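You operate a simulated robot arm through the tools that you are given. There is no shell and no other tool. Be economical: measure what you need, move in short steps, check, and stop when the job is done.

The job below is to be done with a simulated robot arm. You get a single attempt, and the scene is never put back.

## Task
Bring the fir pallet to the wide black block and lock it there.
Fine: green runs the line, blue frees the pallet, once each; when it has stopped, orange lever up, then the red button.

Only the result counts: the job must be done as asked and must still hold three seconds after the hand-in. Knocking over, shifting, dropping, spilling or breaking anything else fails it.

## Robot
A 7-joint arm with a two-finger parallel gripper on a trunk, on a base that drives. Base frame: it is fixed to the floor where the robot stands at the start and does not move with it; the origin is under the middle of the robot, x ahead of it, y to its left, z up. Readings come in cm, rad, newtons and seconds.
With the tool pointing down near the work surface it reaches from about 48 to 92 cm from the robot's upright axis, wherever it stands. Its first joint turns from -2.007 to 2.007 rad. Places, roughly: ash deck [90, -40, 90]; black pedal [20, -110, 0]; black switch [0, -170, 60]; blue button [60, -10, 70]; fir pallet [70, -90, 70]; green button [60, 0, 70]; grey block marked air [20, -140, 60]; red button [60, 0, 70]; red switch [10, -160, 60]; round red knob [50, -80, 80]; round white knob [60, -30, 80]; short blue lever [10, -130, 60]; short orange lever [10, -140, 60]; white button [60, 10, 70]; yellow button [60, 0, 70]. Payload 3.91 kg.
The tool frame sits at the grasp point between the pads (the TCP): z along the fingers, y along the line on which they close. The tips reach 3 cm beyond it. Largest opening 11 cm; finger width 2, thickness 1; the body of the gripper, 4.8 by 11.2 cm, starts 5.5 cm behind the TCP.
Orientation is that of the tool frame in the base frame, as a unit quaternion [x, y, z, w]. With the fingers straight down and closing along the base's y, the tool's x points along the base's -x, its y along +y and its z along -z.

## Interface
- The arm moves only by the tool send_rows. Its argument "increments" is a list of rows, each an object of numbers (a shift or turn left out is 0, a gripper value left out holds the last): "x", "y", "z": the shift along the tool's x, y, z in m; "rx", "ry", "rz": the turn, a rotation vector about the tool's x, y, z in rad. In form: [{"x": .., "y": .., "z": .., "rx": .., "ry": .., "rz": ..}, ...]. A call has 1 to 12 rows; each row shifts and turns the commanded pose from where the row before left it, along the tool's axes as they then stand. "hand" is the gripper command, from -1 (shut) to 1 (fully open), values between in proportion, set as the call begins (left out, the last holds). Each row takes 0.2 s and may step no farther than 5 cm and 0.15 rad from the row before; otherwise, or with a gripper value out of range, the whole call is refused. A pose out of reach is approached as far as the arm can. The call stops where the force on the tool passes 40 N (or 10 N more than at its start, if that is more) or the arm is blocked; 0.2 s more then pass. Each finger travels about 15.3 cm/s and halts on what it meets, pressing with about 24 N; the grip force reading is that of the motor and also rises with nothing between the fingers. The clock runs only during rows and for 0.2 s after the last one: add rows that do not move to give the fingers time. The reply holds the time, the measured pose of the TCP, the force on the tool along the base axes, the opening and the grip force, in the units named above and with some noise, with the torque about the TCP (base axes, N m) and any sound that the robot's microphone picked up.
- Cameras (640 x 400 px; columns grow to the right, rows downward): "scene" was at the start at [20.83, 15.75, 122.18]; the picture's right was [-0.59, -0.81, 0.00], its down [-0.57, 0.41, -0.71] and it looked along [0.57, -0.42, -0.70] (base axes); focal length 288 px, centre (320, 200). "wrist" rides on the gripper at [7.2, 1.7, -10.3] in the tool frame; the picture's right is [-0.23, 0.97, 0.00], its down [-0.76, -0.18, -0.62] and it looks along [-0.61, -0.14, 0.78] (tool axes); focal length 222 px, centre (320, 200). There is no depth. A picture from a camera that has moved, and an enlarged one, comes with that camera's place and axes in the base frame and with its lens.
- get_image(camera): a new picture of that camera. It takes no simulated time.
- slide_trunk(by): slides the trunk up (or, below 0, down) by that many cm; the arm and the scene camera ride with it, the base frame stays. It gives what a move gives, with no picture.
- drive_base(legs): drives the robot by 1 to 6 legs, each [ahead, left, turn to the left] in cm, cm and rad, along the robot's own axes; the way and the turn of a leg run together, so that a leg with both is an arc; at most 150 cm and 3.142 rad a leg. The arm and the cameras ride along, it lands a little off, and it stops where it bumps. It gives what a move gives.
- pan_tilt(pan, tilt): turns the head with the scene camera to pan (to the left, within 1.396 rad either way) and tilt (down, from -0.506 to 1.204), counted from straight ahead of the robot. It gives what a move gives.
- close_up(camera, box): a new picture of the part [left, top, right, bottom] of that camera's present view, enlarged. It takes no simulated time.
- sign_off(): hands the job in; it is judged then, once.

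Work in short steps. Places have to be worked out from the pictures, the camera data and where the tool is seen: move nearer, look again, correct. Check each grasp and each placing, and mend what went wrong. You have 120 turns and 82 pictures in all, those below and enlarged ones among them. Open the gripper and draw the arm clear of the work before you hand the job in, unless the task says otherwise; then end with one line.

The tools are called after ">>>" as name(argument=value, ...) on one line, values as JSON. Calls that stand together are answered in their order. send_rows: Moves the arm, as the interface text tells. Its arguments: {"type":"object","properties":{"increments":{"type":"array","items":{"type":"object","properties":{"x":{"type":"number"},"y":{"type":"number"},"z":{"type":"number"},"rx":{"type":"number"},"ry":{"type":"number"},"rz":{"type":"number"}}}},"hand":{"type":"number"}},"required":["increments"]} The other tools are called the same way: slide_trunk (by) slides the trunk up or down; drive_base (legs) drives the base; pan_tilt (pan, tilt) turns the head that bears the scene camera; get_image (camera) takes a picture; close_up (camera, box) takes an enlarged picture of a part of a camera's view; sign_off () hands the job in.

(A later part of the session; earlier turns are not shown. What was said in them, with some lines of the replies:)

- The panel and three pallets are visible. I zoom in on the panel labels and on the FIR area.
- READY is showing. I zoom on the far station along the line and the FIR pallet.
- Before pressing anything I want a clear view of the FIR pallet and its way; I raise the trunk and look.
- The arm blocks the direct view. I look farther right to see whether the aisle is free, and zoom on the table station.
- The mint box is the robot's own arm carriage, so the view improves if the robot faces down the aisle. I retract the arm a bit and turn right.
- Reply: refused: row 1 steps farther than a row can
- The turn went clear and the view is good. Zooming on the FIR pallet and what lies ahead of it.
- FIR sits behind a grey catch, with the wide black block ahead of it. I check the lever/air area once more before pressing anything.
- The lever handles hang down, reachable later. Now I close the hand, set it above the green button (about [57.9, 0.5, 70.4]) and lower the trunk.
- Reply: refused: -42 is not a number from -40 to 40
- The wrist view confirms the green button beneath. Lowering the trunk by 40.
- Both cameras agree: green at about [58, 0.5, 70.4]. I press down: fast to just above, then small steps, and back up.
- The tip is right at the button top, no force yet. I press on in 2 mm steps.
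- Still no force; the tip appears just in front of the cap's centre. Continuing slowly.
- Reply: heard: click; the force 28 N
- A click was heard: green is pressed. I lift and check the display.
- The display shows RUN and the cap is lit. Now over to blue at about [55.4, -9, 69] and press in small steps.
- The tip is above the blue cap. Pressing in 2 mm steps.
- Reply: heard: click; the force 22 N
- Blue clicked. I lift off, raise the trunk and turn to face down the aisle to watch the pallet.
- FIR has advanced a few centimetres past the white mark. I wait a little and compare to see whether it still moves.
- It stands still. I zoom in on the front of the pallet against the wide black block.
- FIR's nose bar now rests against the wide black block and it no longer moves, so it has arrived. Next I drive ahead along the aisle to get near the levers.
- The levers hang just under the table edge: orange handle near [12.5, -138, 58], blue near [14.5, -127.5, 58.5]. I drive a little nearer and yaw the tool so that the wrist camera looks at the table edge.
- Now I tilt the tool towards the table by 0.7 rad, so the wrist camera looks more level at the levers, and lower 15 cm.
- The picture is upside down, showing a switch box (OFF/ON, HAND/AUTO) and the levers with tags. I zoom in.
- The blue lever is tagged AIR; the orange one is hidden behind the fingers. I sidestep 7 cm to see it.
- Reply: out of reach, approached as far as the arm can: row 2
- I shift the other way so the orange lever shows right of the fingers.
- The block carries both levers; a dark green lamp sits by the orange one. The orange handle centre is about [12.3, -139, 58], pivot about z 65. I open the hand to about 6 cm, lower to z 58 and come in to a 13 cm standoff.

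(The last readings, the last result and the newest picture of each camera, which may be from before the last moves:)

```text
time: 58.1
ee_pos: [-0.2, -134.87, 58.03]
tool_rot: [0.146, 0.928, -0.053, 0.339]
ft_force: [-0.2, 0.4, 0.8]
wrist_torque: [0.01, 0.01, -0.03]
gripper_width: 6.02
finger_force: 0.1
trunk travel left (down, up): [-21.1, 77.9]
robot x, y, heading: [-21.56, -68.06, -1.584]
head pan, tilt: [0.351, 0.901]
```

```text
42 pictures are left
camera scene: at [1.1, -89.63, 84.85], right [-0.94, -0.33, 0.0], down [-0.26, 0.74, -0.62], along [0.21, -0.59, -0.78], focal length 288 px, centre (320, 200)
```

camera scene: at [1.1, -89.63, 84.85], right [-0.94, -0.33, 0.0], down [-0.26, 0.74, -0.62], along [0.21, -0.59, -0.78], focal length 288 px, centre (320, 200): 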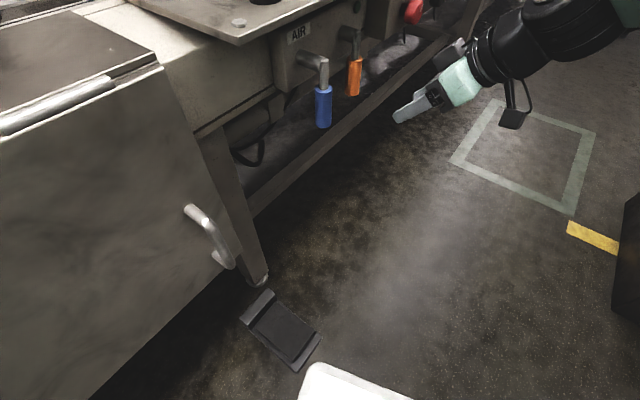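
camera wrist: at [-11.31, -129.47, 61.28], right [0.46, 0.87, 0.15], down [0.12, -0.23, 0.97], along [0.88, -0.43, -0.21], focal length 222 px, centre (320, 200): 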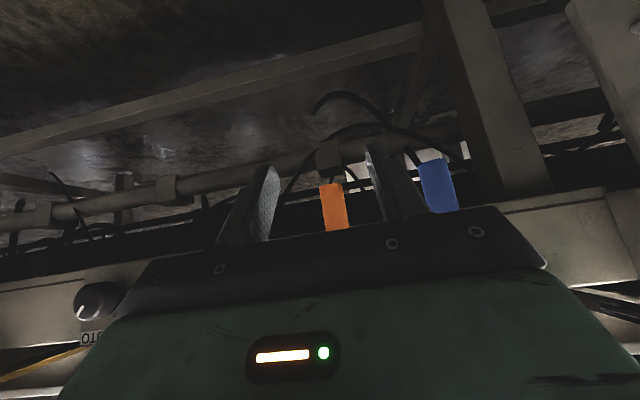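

Good side view now. I tilt the head up a bit and zoom on the levers.

>>> pan_tilt(pan=0.2, tilt=0.55)

>>> close_up(camera="scene", box=[220, 90, 420, 230])

```text
time: 58.9
ee_pos: [-0.11, -134.79, 58.17]
tool_rot: [0.145, 0.928, -0.052, 0.339]
ft_force: [-0.6, -0.3, -0.7]
wrist_torque: [0.01, -0.02, 0.01]
gripper_width: 6.02
finger_force: 0.1
trunk travel left (down, up): [-21.1, 77.9]
robot x, y, heading: [-21.9, -68.13, -1.584]
head pan, tilt: [0.201, 0.55]
```

```text
2.86 times, centred on (320, 160) of scene
camera zoom: at [0.3, -91.32, 87.77], right [-0.98, -0.19, 0.0], down [-0.1, 0.51, -0.85], along [0.16, -0.84, -0.52], focal length 824 px, centre (320, 314)
```

zoom: 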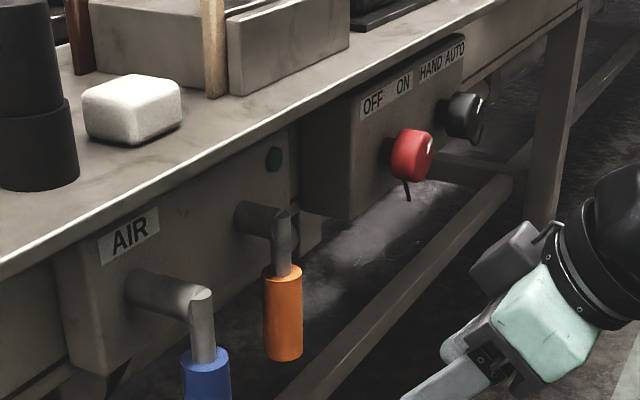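

Both levers are cranked on stubs; I'll grip the orange handle and feel which way it swings. First I advance 13 cm to straddle it.

>>> send_rows(increments=[{"x": -0.0199, "y": -0.001, "z": 0.0167}, {"x": -0.0199, "y": -0.001, "z": 0.0167}, {"x": -0.0199, "y": -0.001, "z": 0.0167}, {"x": -0.0199, "y": -0.001, "z": 0.0167}, {"x": -0.0199, "y": -0.001, "z": 0.0167}])

>>> get_image(camera="wrist")

>>> close_up(camera="scene", box=[220, 90, 420, 230])

```text
time: 60.1
ee_pos: [12.05, -139.34, 58.06]
tool_rot: [0.146, 0.928, -0.054, 0.338]
ft_force: [0.1, -0.3, 0.6]
wrist_torque: [-0.01, 0.02, 0.01]
gripper_width: 5.99
finger_force: 0.1
trunk travel left (down, up): [-21.1, 77.9]
robot x, y, heading: [-21.54, -68.19, -1.579]
head pan, tilt: [0.201, 0.55]
```

```text
40 pictures are left
camera wrist: at [0.89, -133.98, 61.33], right [0.46, 0.87, 0.15], down [0.12, -0.23, 0.97], along [0.88, -0.43, -0.21], focal length 222 px, centre (320, 200)
```

wrist: 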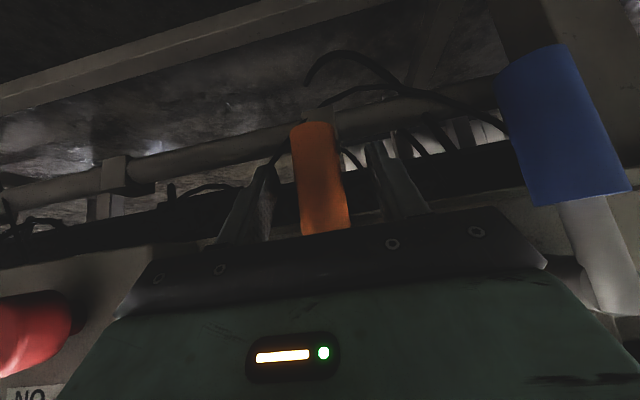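

```text
2.86 times, centred on (320, 160) of scene
camera zoom: at [0.29, -91.33, 87.78], right [-0.98, -0.19, 0.0], down [-0.1, 0.51, -0.85], along [0.16, -0.84, -0.52], focal length 824 px, centre (320, 314)
```

zoom: 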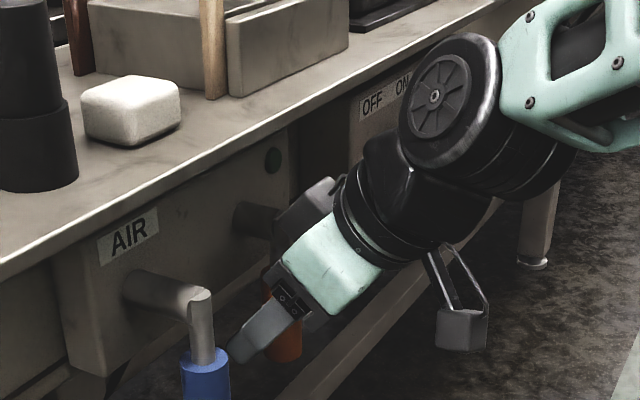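

The handle is centred between the pads. I close the fingers gently onto it.

>>> send_rows(increments=[{}, {}, {}], hand=-1)

```text
time: 60.9
ee_pos: [12.12, -139.41, 58.1]
tool_rot: [0.146, 0.928, -0.053, 0.338]
ft_force: [3.3, -5.2, -0.7]
wrist_torque: [0.06, 0.32, -0.03]
gripper_width: 2.77
finger_force: 45.1
trunk travel left (down, up): [-21.1, 77.9]
robot x, y, heading: [-21.94, -67.89, -1.578]
head pan, tilt: [0.201, 0.55]
```

Gripped (2.8 cm). Probe: pull outward 8 mm in small steps.

>>> send_rows(increments=[{"x": 0.0031, "z": -0.0026}, {"x": 0.0031, "z": -0.0026}])

```text
time: 61.5
ee_pos: [11.46, -139.19, 58.35]
tool_rot: [0.146, 0.927, -0.055, 0.341]
ft_force: [19.8, -16.8, 6.6]
wrist_torque: [0.42, 0.87, 0.01]
gripper_width: 2.77
finger_force: 45.7
trunk travel left (down, up): [-21.1, 77.9]
robot x, y, heading: [-21.87, -68.2, -1.577]
head pan, tilt: [0.201, 0.55]
```

It resists outward with about 24 N. I go back and probe sideways, along the table edge (toward the switch box).

>>> send_rows(increments=[{"x": -0.0062, "z": 0.0052}, {}, {"y": -0.004}, {"y": -0.004}])

```text
time: 62.6
ee_pos: [12.09, -139.43, 57.94]
tool_rot: [0.14, 0.93, -0.046, 0.336]
ft_force: [-7.3, 6.5, 4.3]
wrist_torque: [-0.36, -0.39, 0.02]
gripper_width: 2.81
finger_force: 45.0
trunk travel left (down, up): [-21.1, 77.9]
robot x, y, heading: [-21.65, -68.39, -1.58]
head pan, tilt: [0.201, 0.55]
stopped in row 4: the force on the tool passed its limit at 42 N (the readings are from after the stop); the commanded pose is now the measured one
```

Sideways toward -y is rigid. Now the other way (+y).

>>> send_rows(increments=[{"y": 0.003}, {"y": 0.003}, {"y": 0.003}])

```text
time: 63.4
ee_pos: [12.1, -139.47, 57.89]
tool_rot: [0.145, 0.928, -0.053, 0.339]
ft_force: [3.6, -6.7, -3.6]
wrist_torque: [0.09, 0.4, -0.07]
gripper_width: 2.78
finger_force: 45.0
trunk travel left (down, up): [-21.1, 77.9]
robot x, y, heading: [-21.81, -68.18, -1.579]
head pan, tilt: [0.201, 0.55]
stopped in row 3: the force on the tool passed its limit at 44 N (the readings are from after the stop); the commanded pose is now the measured one
```

Sideways is rigid both ways, while outward it gave 7 mm and rose: the lever swings outward and up about the edge direction. I follow that arc (radius about 7 cm) in small steps.

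>>> send_rows(increments=[{"x": 0.0053, "z": -0.0049}, {"x": 0.0048, "z": -0.0054}, {"x": 0.0042, "z": -0.0059}, {"x": 0.0036, "z": -0.0062}])

>>> close_up(camera="scene", box=[220, 90, 420, 230])

```text
time: 64.4
ee_pos: [9.46, -138.47, 58.89]
tool_rot: [0.145, 0.928, -0.055, 0.34]
ft_force: [24.4, -16.8, 13.0]
wrist_torque: [0.37, 0.37, -0.06]
gripper_width: 2.75
finger_force: 44.9
trunk travel left (down, up): [-21.1, 77.9]
robot x, y, heading: [-21.91, -67.78, -1.579]
head pan, tilt: [0.201, 0.55]
```

```text
2.86 times, centred on (320, 160) of scene
camera zoom: at [0.34, -91.34, 87.79], right [-0.98, -0.19, 0.0], down [-0.1, 0.51, -0.85], along [0.16, -0.84, -0.52], focal length 824 px, centre (320, 314)
```

zoom: 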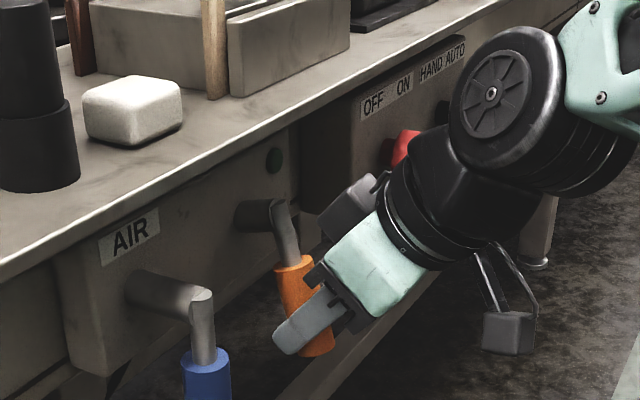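

The orange lever is swinging outward as expected. Continuing along the arc.

>>> send_rows(increments=[{"x": 0.0029, "z": -0.0066}, {"x": 0.0023, "z": -0.0068}, {"x": 0.0016, "z": -0.007}, {"x": 0.0009, "z": -0.0072}, {"x": 0.0002, "z": -0.0072}, {"x": -0.0006, "z": -0.0072}])

>>> close_up(camera="scene", box=[220, 90, 420, 230])

```text
time: 65.8
ee_pos: [6.06, -137.47, 61.1]
tool_rot: [0.146, 0.929, -0.052, 0.337]
ft_force: [9.7, -10.2, -11.1]
wrist_torque: [0.27, 1.19, -0.09]
gripper_width: 2.76
finger_force: 44.2
trunk travel left (down, up): [-21.1, 77.9]
robot x, y, heading: [-21.83, -68.11, -1.579]
head pan, tilt: [0.201, 0.55]
```

```text
2.86 times, centred on (320, 160) of scene
camera zoom: at [0.32, -91.38, 87.74], right [-0.98, -0.19, 0.0], down [-0.1, 0.51, -0.85], along [0.16, -0.84, -0.52], focal length 824 px, centre (320, 314)
```

zoom: 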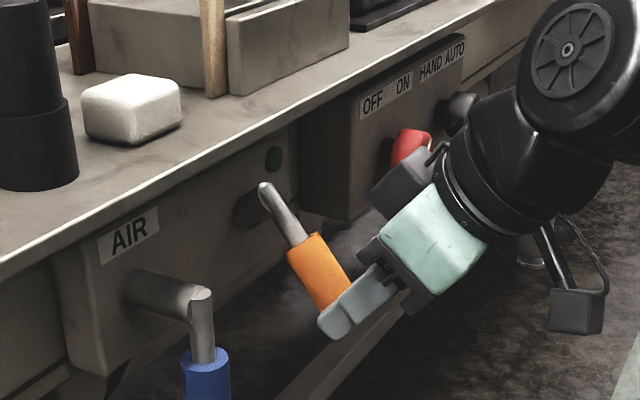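

Lever at about 60°, still following. Continuing to horizontal.

>>> send_rows(increments=[{"x": -0.0013, "z": -0.0071}, {"x": -0.002, "z": -0.0069}, {"x": -0.0027, "z": -0.0067}, {"x": -0.0033, "z": -0.0064}, {"x": -0.0039, "z": -0.006}, {"x": -0.0045, "z": -0.0056}])

>>> close_up(camera="scene", box=[220, 90, 420, 230])

```text
time: 67.2
ee_pos: [5.21, -137.09, 65.41]
tool_rot: [0.145, 0.929, -0.052, 0.337]
ft_force: [-14.8, 6.0, -17.7]
wrist_torque: [0.62, 1.62, -0.16]
gripper_width: 2.77
finger_force: 45.1
trunk travel left (down, up): [-21.1, 77.9]
robot x, y, heading: [-21.9, -68.25, -1.58]
head pan, tilt: [0.201, 0.55]
```

```text
2.86 times, centred on (320, 160) of scene
camera zoom: at [0.28, -91.36, 87.77], right [-0.98, -0.19, 0.0], down [-0.1, 0.51, -0.85], along [0.16, -0.84, -0.52], focal length 824 px, centre (320, 314)
```

zoom: 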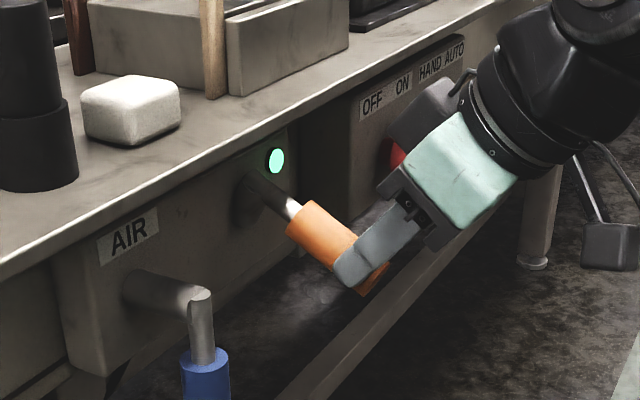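

The lamp lit green. I push a little further up to be sure that the lever is at its end.

>>> send_rows(increments=[{"x": -0.005, "z": -0.005}, {"x": -0.0055, "z": -0.0047}])

>>> close_up(camera="scene", box=[220, 90, 420, 230])

```text
time: 67.8
ee_pos: [5.21, -137.11, 66.8]
tool_rot: [0.145, 0.929, -0.052, 0.337]
ft_force: [-18.2, 7.2, -15.1]
wrist_torque: [0.51, 1.67, -0.02]
gripper_width: 2.76
finger_force: 44.7
trunk travel left (down, up): [-21.1, 77.9]
robot x, y, heading: [-21.47, -67.99, -1.59]
head pan, tilt: [0.201, 0.55]
```

```text
2.86 times, centred on (320, 160) of scene
camera zoom: at [0.28, -91.36, 87.78], right [-0.98, -0.19, 0.0], down [-0.1, 0.51, -0.85], along [0.16, -0.84, -0.52], focal length 824 px, centre (320, 314)
```

zoom: 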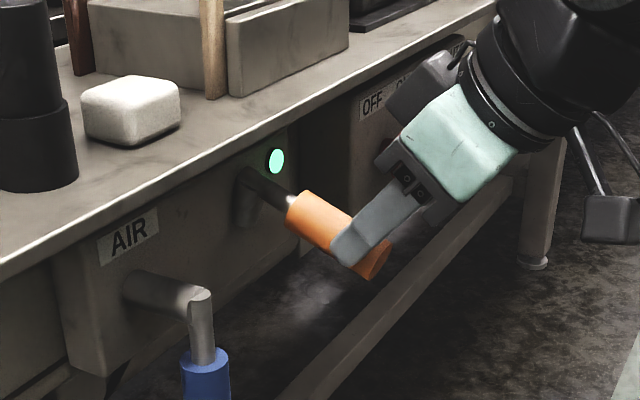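

It still moves. Continue straight up a bit until it meets its end.

>>> send_rows(increments=[{"x": -0.0035, "z": -0.005}, {"x": -0.0035, "z": -0.005}, {"x": -0.0039, "z": -0.0046}, {"x": -0.0039, "z": -0.0046}])

>>> close_up(camera="scene", box=[220, 90, 420, 230])

```text
time: 68.8
ee_pos: [5.59, -137.02, 69.77]
tool_rot: [0.144, 0.927, -0.056, 0.342]
ft_force: [-0.5, 0.9, -0.5]
wrist_torque: [-0.01, 0.0, -0.01]
gripper_width: 0.0
finger_force: 37.6
trunk travel left (down, up): [-21.1, 77.9]
robot x, y, heading: [-21.85, -68.27, -1.578]
head pan, tilt: [0.201, 0.55]
```

```text
2.86 times, centred on (320, 160) of scene
camera zoom: at [0.31, -91.32, 87.88], right [-0.98, -0.19, 0.0], down [-0.1, 0.51, -0.85], along [0.16, -0.84, -0.52], focal length 824 px, centre (320, 314)
```

zoom: 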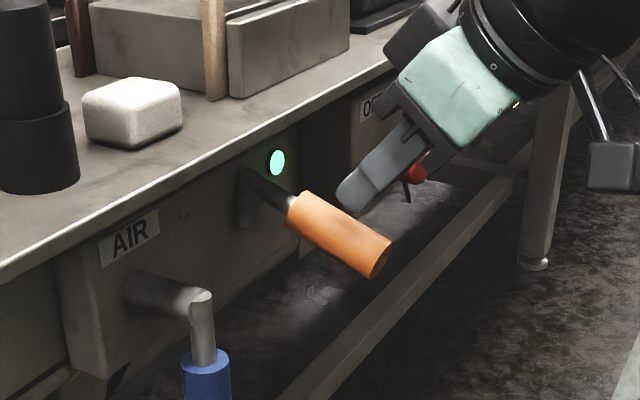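

The pads slipped off with the lever at its end and the lamp staying lit. I back the hand outward into the aisle and check again.

>>> send_rows(increments=[{"x": -0.0129, "z": -0.0153}, {"x": 0.03, "z": -0.026}, {"x": 0.0306, "z": -0.0258}, {"x": 0.0306, "z": -0.0258}, {"x": 0.0306, "z": -0.0258}, {"x": 0.0306, "z": -0.0258}])

>>> close_up(camera="scene", box=[220, 90, 420, 230])

```text
time: 70.2
ee_pos: [-13.74, -131.0, 71.39]
tool_rot: [0.144, 0.928, -0.053, 0.339]
ft_force: [0.1, -0.3, 0.4]
wrist_torque: [0.0, 0.01, -0.01]
gripper_width: 0.0
finger_force: 37.2
trunk travel left (down, up): [-21.1, 77.9]
robot x, y, heading: [-21.48, -67.66, -1.58]
head pan, tilt: [0.201, 0.55]
```

```text
2.86 times, centred on (320, 160) of scene
camera zoom: at [0.32, -91.33, 87.78], right [-0.98, -0.19, 0.0], down [-0.1, 0.51, -0.85], along [0.16, -0.84, -0.52], focal length 824 px, centre (320, 314)
```

zoom: 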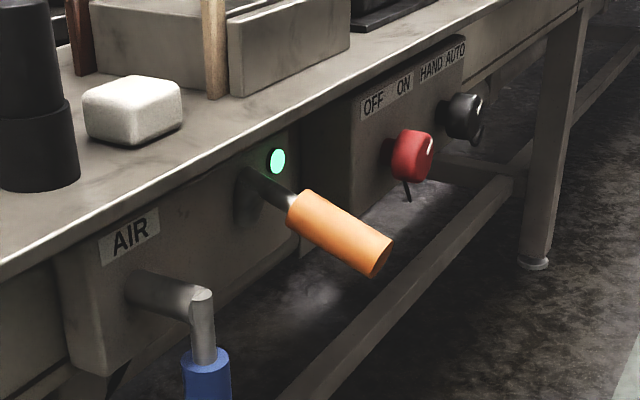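

The lever stays up and the lamp stays lit. I raise the trunk, level and yaw the tool back, then look at the pallet.

>>> slide_trunk(by=40)

>>> send_rows(increments=[{"ry": 0.14}, {"ry": 0.14}, {"ry": 0.14}, {"ry": 0.14}, {"ry": 0.14}])

>>> send_rows(increments=[{"rz": 0.141}, {"rz": 0.141}, {"rz": 0.141}, {"rz": 0.141}, {"rz": 0.141}, {"rz": 0.141}, {"rz": 0.141}, {"rz": 0.141}, {"rz": 0.141}])

>>> drive_base(legs=[[-68, 22, 0]])

>>> pan_tilt(pan=0.3, tilt=0.75)

>>> get_image(camera="scene")

```text
time: 74.0
ee_pos: [-13.78, -131.21, 111.49]
tool_rot: [0.145, 0.928, -0.052, 0.339]
ft_force: [-0.2, 0.1, 0.6]
wrist_torque: [0.0, -0.01, 0.03]
gripper_width: 0.04
finger_force: 37.8
trunk travel left (down, up): [-61.1, 37.9]
robot x, y, heading: [-21.92, -68.08, -1.586]
head pan, tilt: [0.201, 0.55]
```

```text
time: 75.2
ee_pos: [-13.96, -131.22, 111.38]
tool_rot: [0.157, 0.988, 0.0, -0.002]
ft_force: [0.6, 0.8, 0.8]
wrist_torque: [-0.03, -0.04, 0.01]
gripper_width: 0.01
finger_force: 38.0
trunk travel left (down, up): [-61.1, 37.9]
robot x, y, heading: [-21.76, -68.58, -1.579]
head pan, tilt: [0.201, 0.55]
```

```text
time: 77.2
ee_pos: [-13.83, -131.23, 111.43]
tool_rot: [0.711, 0.703, 0.0, 0.0]
ft_force: [1.1, -0.5, -0.9]
wrist_torque: [0.0, 0.0, -0.02]
gripper_width: 0.01
finger_force: 37.7
trunk travel left (down, up): [-61.1, 37.9]
robot x, y, heading: [-21.88, -68.01, -1.582]
head pan, tilt: [0.201, 0.55]
```

```text
time: 81.2
ee_pos: [9.03, -62.79, 111.25]
tool_rot: [0.71, 0.704, 0.0, 0.0]
ft_force: [0.0, -0.5, -0.4]
wrist_torque: [0.02, -0.01, -0.01]
gripper_width: 0.0
finger_force: 37.6
trunk travel left (down, up): [-61.1, 37.9]
robot x, y, heading: [1.07, -0.24, -1.579]
head pan, tilt: [0.201, 0.55]
```

```text
time: 81.9
ee_pos: [9.0, -62.81, 111.44]
tool_rot: [0.71, 0.704, 0.0, 0.0]
ft_force: [0.5, 0.4, -0.1]
wrist_torque: [0.0, 0.01, 0.01]
gripper_width: 0.0
finger_force: 37.5
trunk travel left (down, up): [-61.1, 37.9]
robot x, y, heading: [1.08, -0.03, -1.579]
head pan, tilt: [0.3, 0.75]
```

```text
32 pictures are left
camera scene: at [23.72, -22.18, 126.05], right [-0.96, -0.29, 0.0], down [-0.2, 0.65, -0.73], along [0.21, -0.7, -0.68], focal length 288 px, centre (320, 200)
```

scene: 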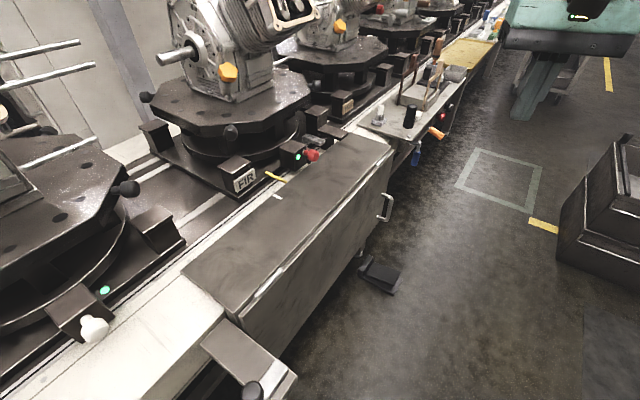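

Pallet looks in place and the lever is up. One close look at the nose and block.

>>> close_up(camera="scene", box=[220, 90, 400, 210])

```text
3.33 times, centred on (310, 150) of scene
camera zoom: at [23.72, -22.18, 126.05], right [-0.96, -0.29, 0.0], down [-0.2, 0.65, -0.73], along [0.21, -0.7, -0.68], focal length 961 px, centre (353, 367)
```

zoom: 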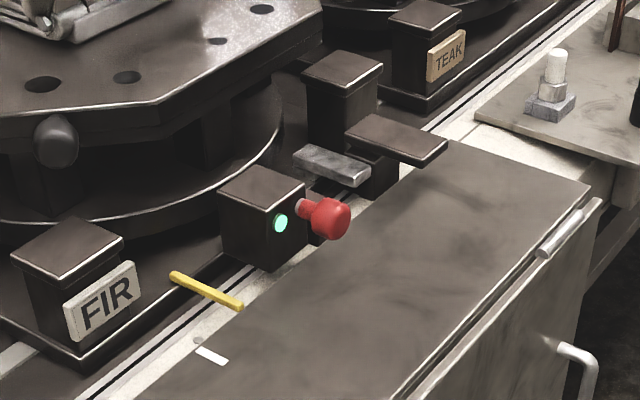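

FIR's nose sits against the wide black block. Now back to the panel: raise, turn left, then check position over the red button (about [56.8, -4.2, 69]).

>>> slide_trunk(by=13)

>>> drive_base(legs=[[0, 0, 1.37]])

```text
time: 83.5
ee_pos: [8.95, -62.83, 124.41]
tool_rot: [0.71, 0.704, 0.0, 0.0]
ft_force: [0.4, 0.1, -0.5]
wrist_torque: [0.03, -0.02, 0.02]
gripper_width: 0.03
finger_force: 38.0
trunk travel left (down, up): [-74.1, 24.9]
robot x, y, heading: [1.07, 0.34, -1.582]
head pan, tilt: [0.3, 0.75]
```

```text
time: 87.2
ee_pos: [64.25, -4.6, 124.42]
tool_rot: [0.104, 0.995, 0.0, 0.001]
ft_force: [0.6, -0.7, 0.6]
wrist_torque: [-0.02, 0.02, 0.03]
gripper_width: 0.0
finger_force: 37.6
trunk travel left (down, up): [-74.1, 24.9]
robot x, y, heading: [1.06, 0.47, -0.215]
head pan, tilt: [0.3, 0.75]
```

Correcting 7.5 cm toward me and lowering the trunk by 40.

>>> send_rows(increments=[{"x": 0.037, "y": -0.006}, {"x": 0.037, "y": -0.006}])

>>> slide_trunk(by=-40)

>>> send_rows(increments=[{"z": 0.04}, {"z": 0.04}])

>>> close_up(camera="scene", box=[340, 200, 540, 340])

```text
time: 87.8
ee_pos: [56.8, -4.25, 124.34]
tool_rot: [0.104, 0.995, 0.0, -0.001]
ft_force: [0.4, -0.5, -0.6]
wrist_torque: [-0.01, 0.03, -0.02]
gripper_width: 0.01
finger_force: 37.9
trunk travel left (down, up): [-74.1, 24.9]
robot x, y, heading: [1.3, 0.05, -0.212]
head pan, tilt: [0.3, 0.75]
```

```text
time: 91.7
ee_pos: [56.8, -4.22, 84.47]
tool_rot: [0.104, 0.995, 0.001, 0.0]
ft_force: [0.0, 0.3, 0.5]
wrist_torque: [-0.01, 0.02, -0.05]
gripper_width: 0.01
finger_force: 38.2
trunk travel left (down, up): [-34.1, 64.9]
robot x, y, heading: [0.79, 0.36, -0.213]
head pan, tilt: [0.3, 0.75]
```

```text
time: 92.3
ee_pos: [56.84, -4.26, 76.35]
tool_rot: [0.105, 0.994, 0.0, 0.0]
ft_force: [0.6, 0.1, -0.4]
wrist_torque: [-0.01, 0.01, 0.01]
gripper_width: 0.01
finger_force: 37.3
trunk travel left (down, up): [-34.1, 64.9]
robot x, y, heading: [1.08, 0.25, -0.21]
head pan, tilt: [0.3, 0.75]
```

```text
2.86 times, centred on (440, 270) of scene
camera zoom: at [27.39, 17.97, 99.05], right [0.09, -1.0, 0.0], down [-0.68, -0.06, -0.73], along [0.73, 0.07, -0.68], focal length 824 px, centre (-23, 0)
```

zoom: 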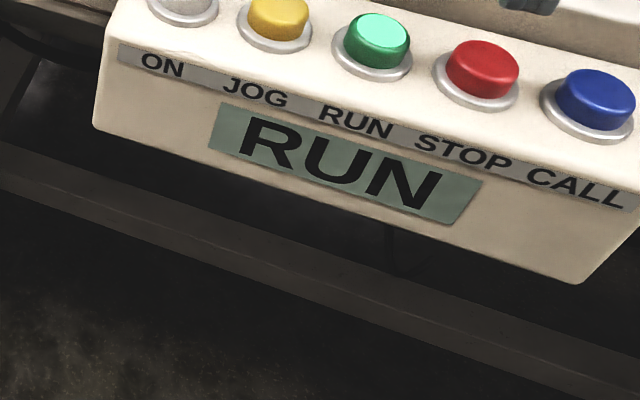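

The line still runs. I lower to 1 cm above the red button and verify the tip's position.

>>> send_rows(increments=[{"z": 0.018}, {"z": 0.016}])

>>> close_up(camera="scene", box=[420, 160, 580, 260])

```text
time: 92.9
ee_pos: [56.81, -4.15, 73.01]
tool_rot: [0.105, 0.994, 0.0, 0.001]
ft_force: [-0.5, 1.1, -1.0]
wrist_torque: [0.01, 0.0, 0.0]
gripper_width: 0.02
finger_force: 37.3
trunk travel left (down, up): [-34.1, 64.9]
robot x, y, heading: [1.03, 0.15, -0.209]
head pan, tilt: [0.3, 0.75]
```

```text
4.00 times, centred on (500, 210) of scene
camera zoom: at [27.39, 17.97, 99.05], right [0.09, -1.0, 0.0], down [-0.68, -0.06, -0.73], along [0.73, 0.07, -0.68], focal length 1153 px, centre (-400, 160)
```

zoom: 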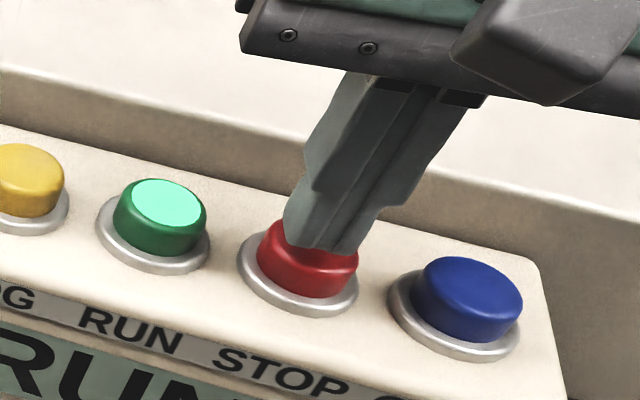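

The tip is squarely over the red cap. Pressing.

>>> send_rows(increments=[{"z": 0.002}, {"z": 0.002}, {"z": 0.002}, {"z": 0.002}, {"z": 0.002}, {"z": 0.002}, {"z": 0.002}])

```text
time: 94.5
ee_pos: [56.78, -4.34, 71.73]
tool_rot: [0.105, 0.994, 0.0, 0.0]
ft_force: [-2.1, 0.2, 12.6]
wrist_torque: [-0.02, 0.02, 0.01]
gripper_width: 0.01
finger_force: 37.8
trunk travel left (down, up): [-34.1, 64.9]
robot x, y, heading: [0.97, 0.23, -0.21]
head pan, tilt: [0.3, 0.75]
heard: click
```

Red clicked. I lift clear and check the display.

>>> send_rows(increments=[{"z": -0.04}, {"z": -0.04}, {"z": -0.04}], hand=0.5)

>>> slide_trunk(by=40)

>>> get_image(camera="scene")

>>> drive_base(legs=[[0, 0, -1.36]])

>>> get_image(camera="scene")

```text
time: 95.3
ee_pos: [56.77, -4.14, 83.62]
tool_rot: [0.105, 0.994, 0.0, 0.0]
ft_force: [0.7, -0.1, 0.5]
wrist_torque: [-0.04, 0.0, -0.02]
gripper_width: 8.28
finger_force: 0.1
trunk travel left (down, up): [-34.1, 64.9]
robot x, y, heading: [0.8, 0.08, -0.211]
head pan, tilt: [0.3, 0.75]
```

```text
time: 99.1
ee_pos: [56.87, -4.31, 123.69]
tool_rot: [0.104, 0.995, 0.0, -0.001]
ft_force: [0.6, 0.4, -0.3]
wrist_torque: [0.02, 0.01, -0.03]
gripper_width: 8.25
finger_force: 0.0
trunk travel left (down, up): [-74.1, 24.9]
robot x, y, heading: [0.78, 0.19, -0.214]
head pan, tilt: [0.3, 0.75]
```

```text
28 pictures are left
camera scene: at [27.4, 17.96, 139.04], right [0.09, -1.0, 0.0], down [-0.68, -0.06, -0.73], along [0.73, 0.07, -0.68], focal length 288 px, centre (320, 200)
```

scene: 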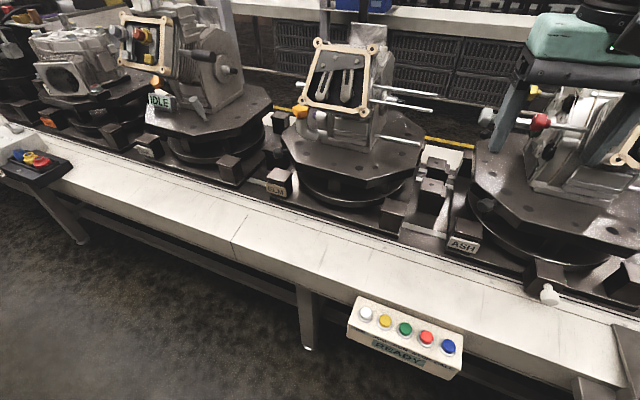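

```text
time: 102.8
ee_pos: [8.79, -55.48, 123.59]
tool_rot: [0.704, 0.711, 0.0, 0.0]
ft_force: [0.3, -0.5, -0.1]
wrist_torque: [-0.04, -0.01, 0.01]
gripper_width: 8.27
finger_force: 0.0
trunk travel left (down, up): [-74.1, 24.9]
robot x, y, heading: [1.05, -0.08, -1.562]
head pan, tilt: [0.3, 0.75]
```

```text
27 pictures are left
camera scene: at [24.08, -21.8, 139.04], right [-0.95, -0.3, 0.0], down [-0.21, 0.65, -0.73], along [0.22, -0.7, -0.68], focal length 288 px, centre (320, 200)
```

scene: 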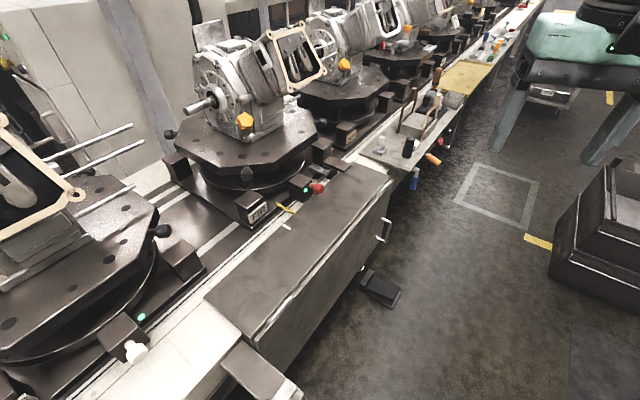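

The display is back to READY and the lever is still up. A last zoom on pallet and lever.

>>> close_up(camera="scene", box=[240, 120, 460, 240])

```text
2.91 times, centred on (350, 180) of scene
camera zoom: at [24.08, -21.8, 139.04], right [-0.95, -0.3, 0.0], down [-0.21, 0.65, -0.73], along [0.22, -0.7, -0.68], focal length 839 px, centre (233, 258)
```

zoom: 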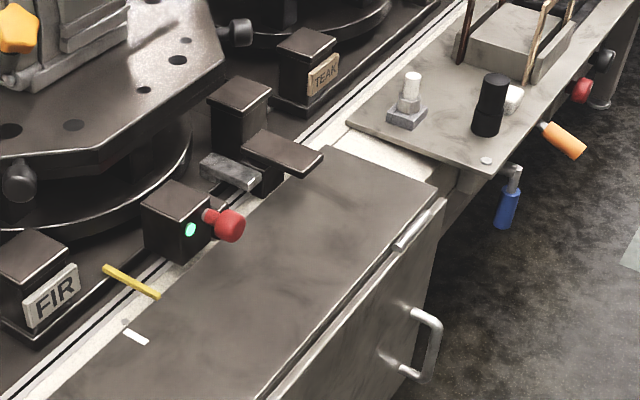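

FIR is at the wide block, the lever is up, the line is stopped, and the hand is open and clear. I hand in.

>>> sign_off()

```text
The job is handed in.
```

The fir pallet is resting against the wide black block and locked: I pressed green and blue once each, put the orange lever up once the pallet had stopped (its lamp lit green), then pressed red, and the display went from RUN back to READY.
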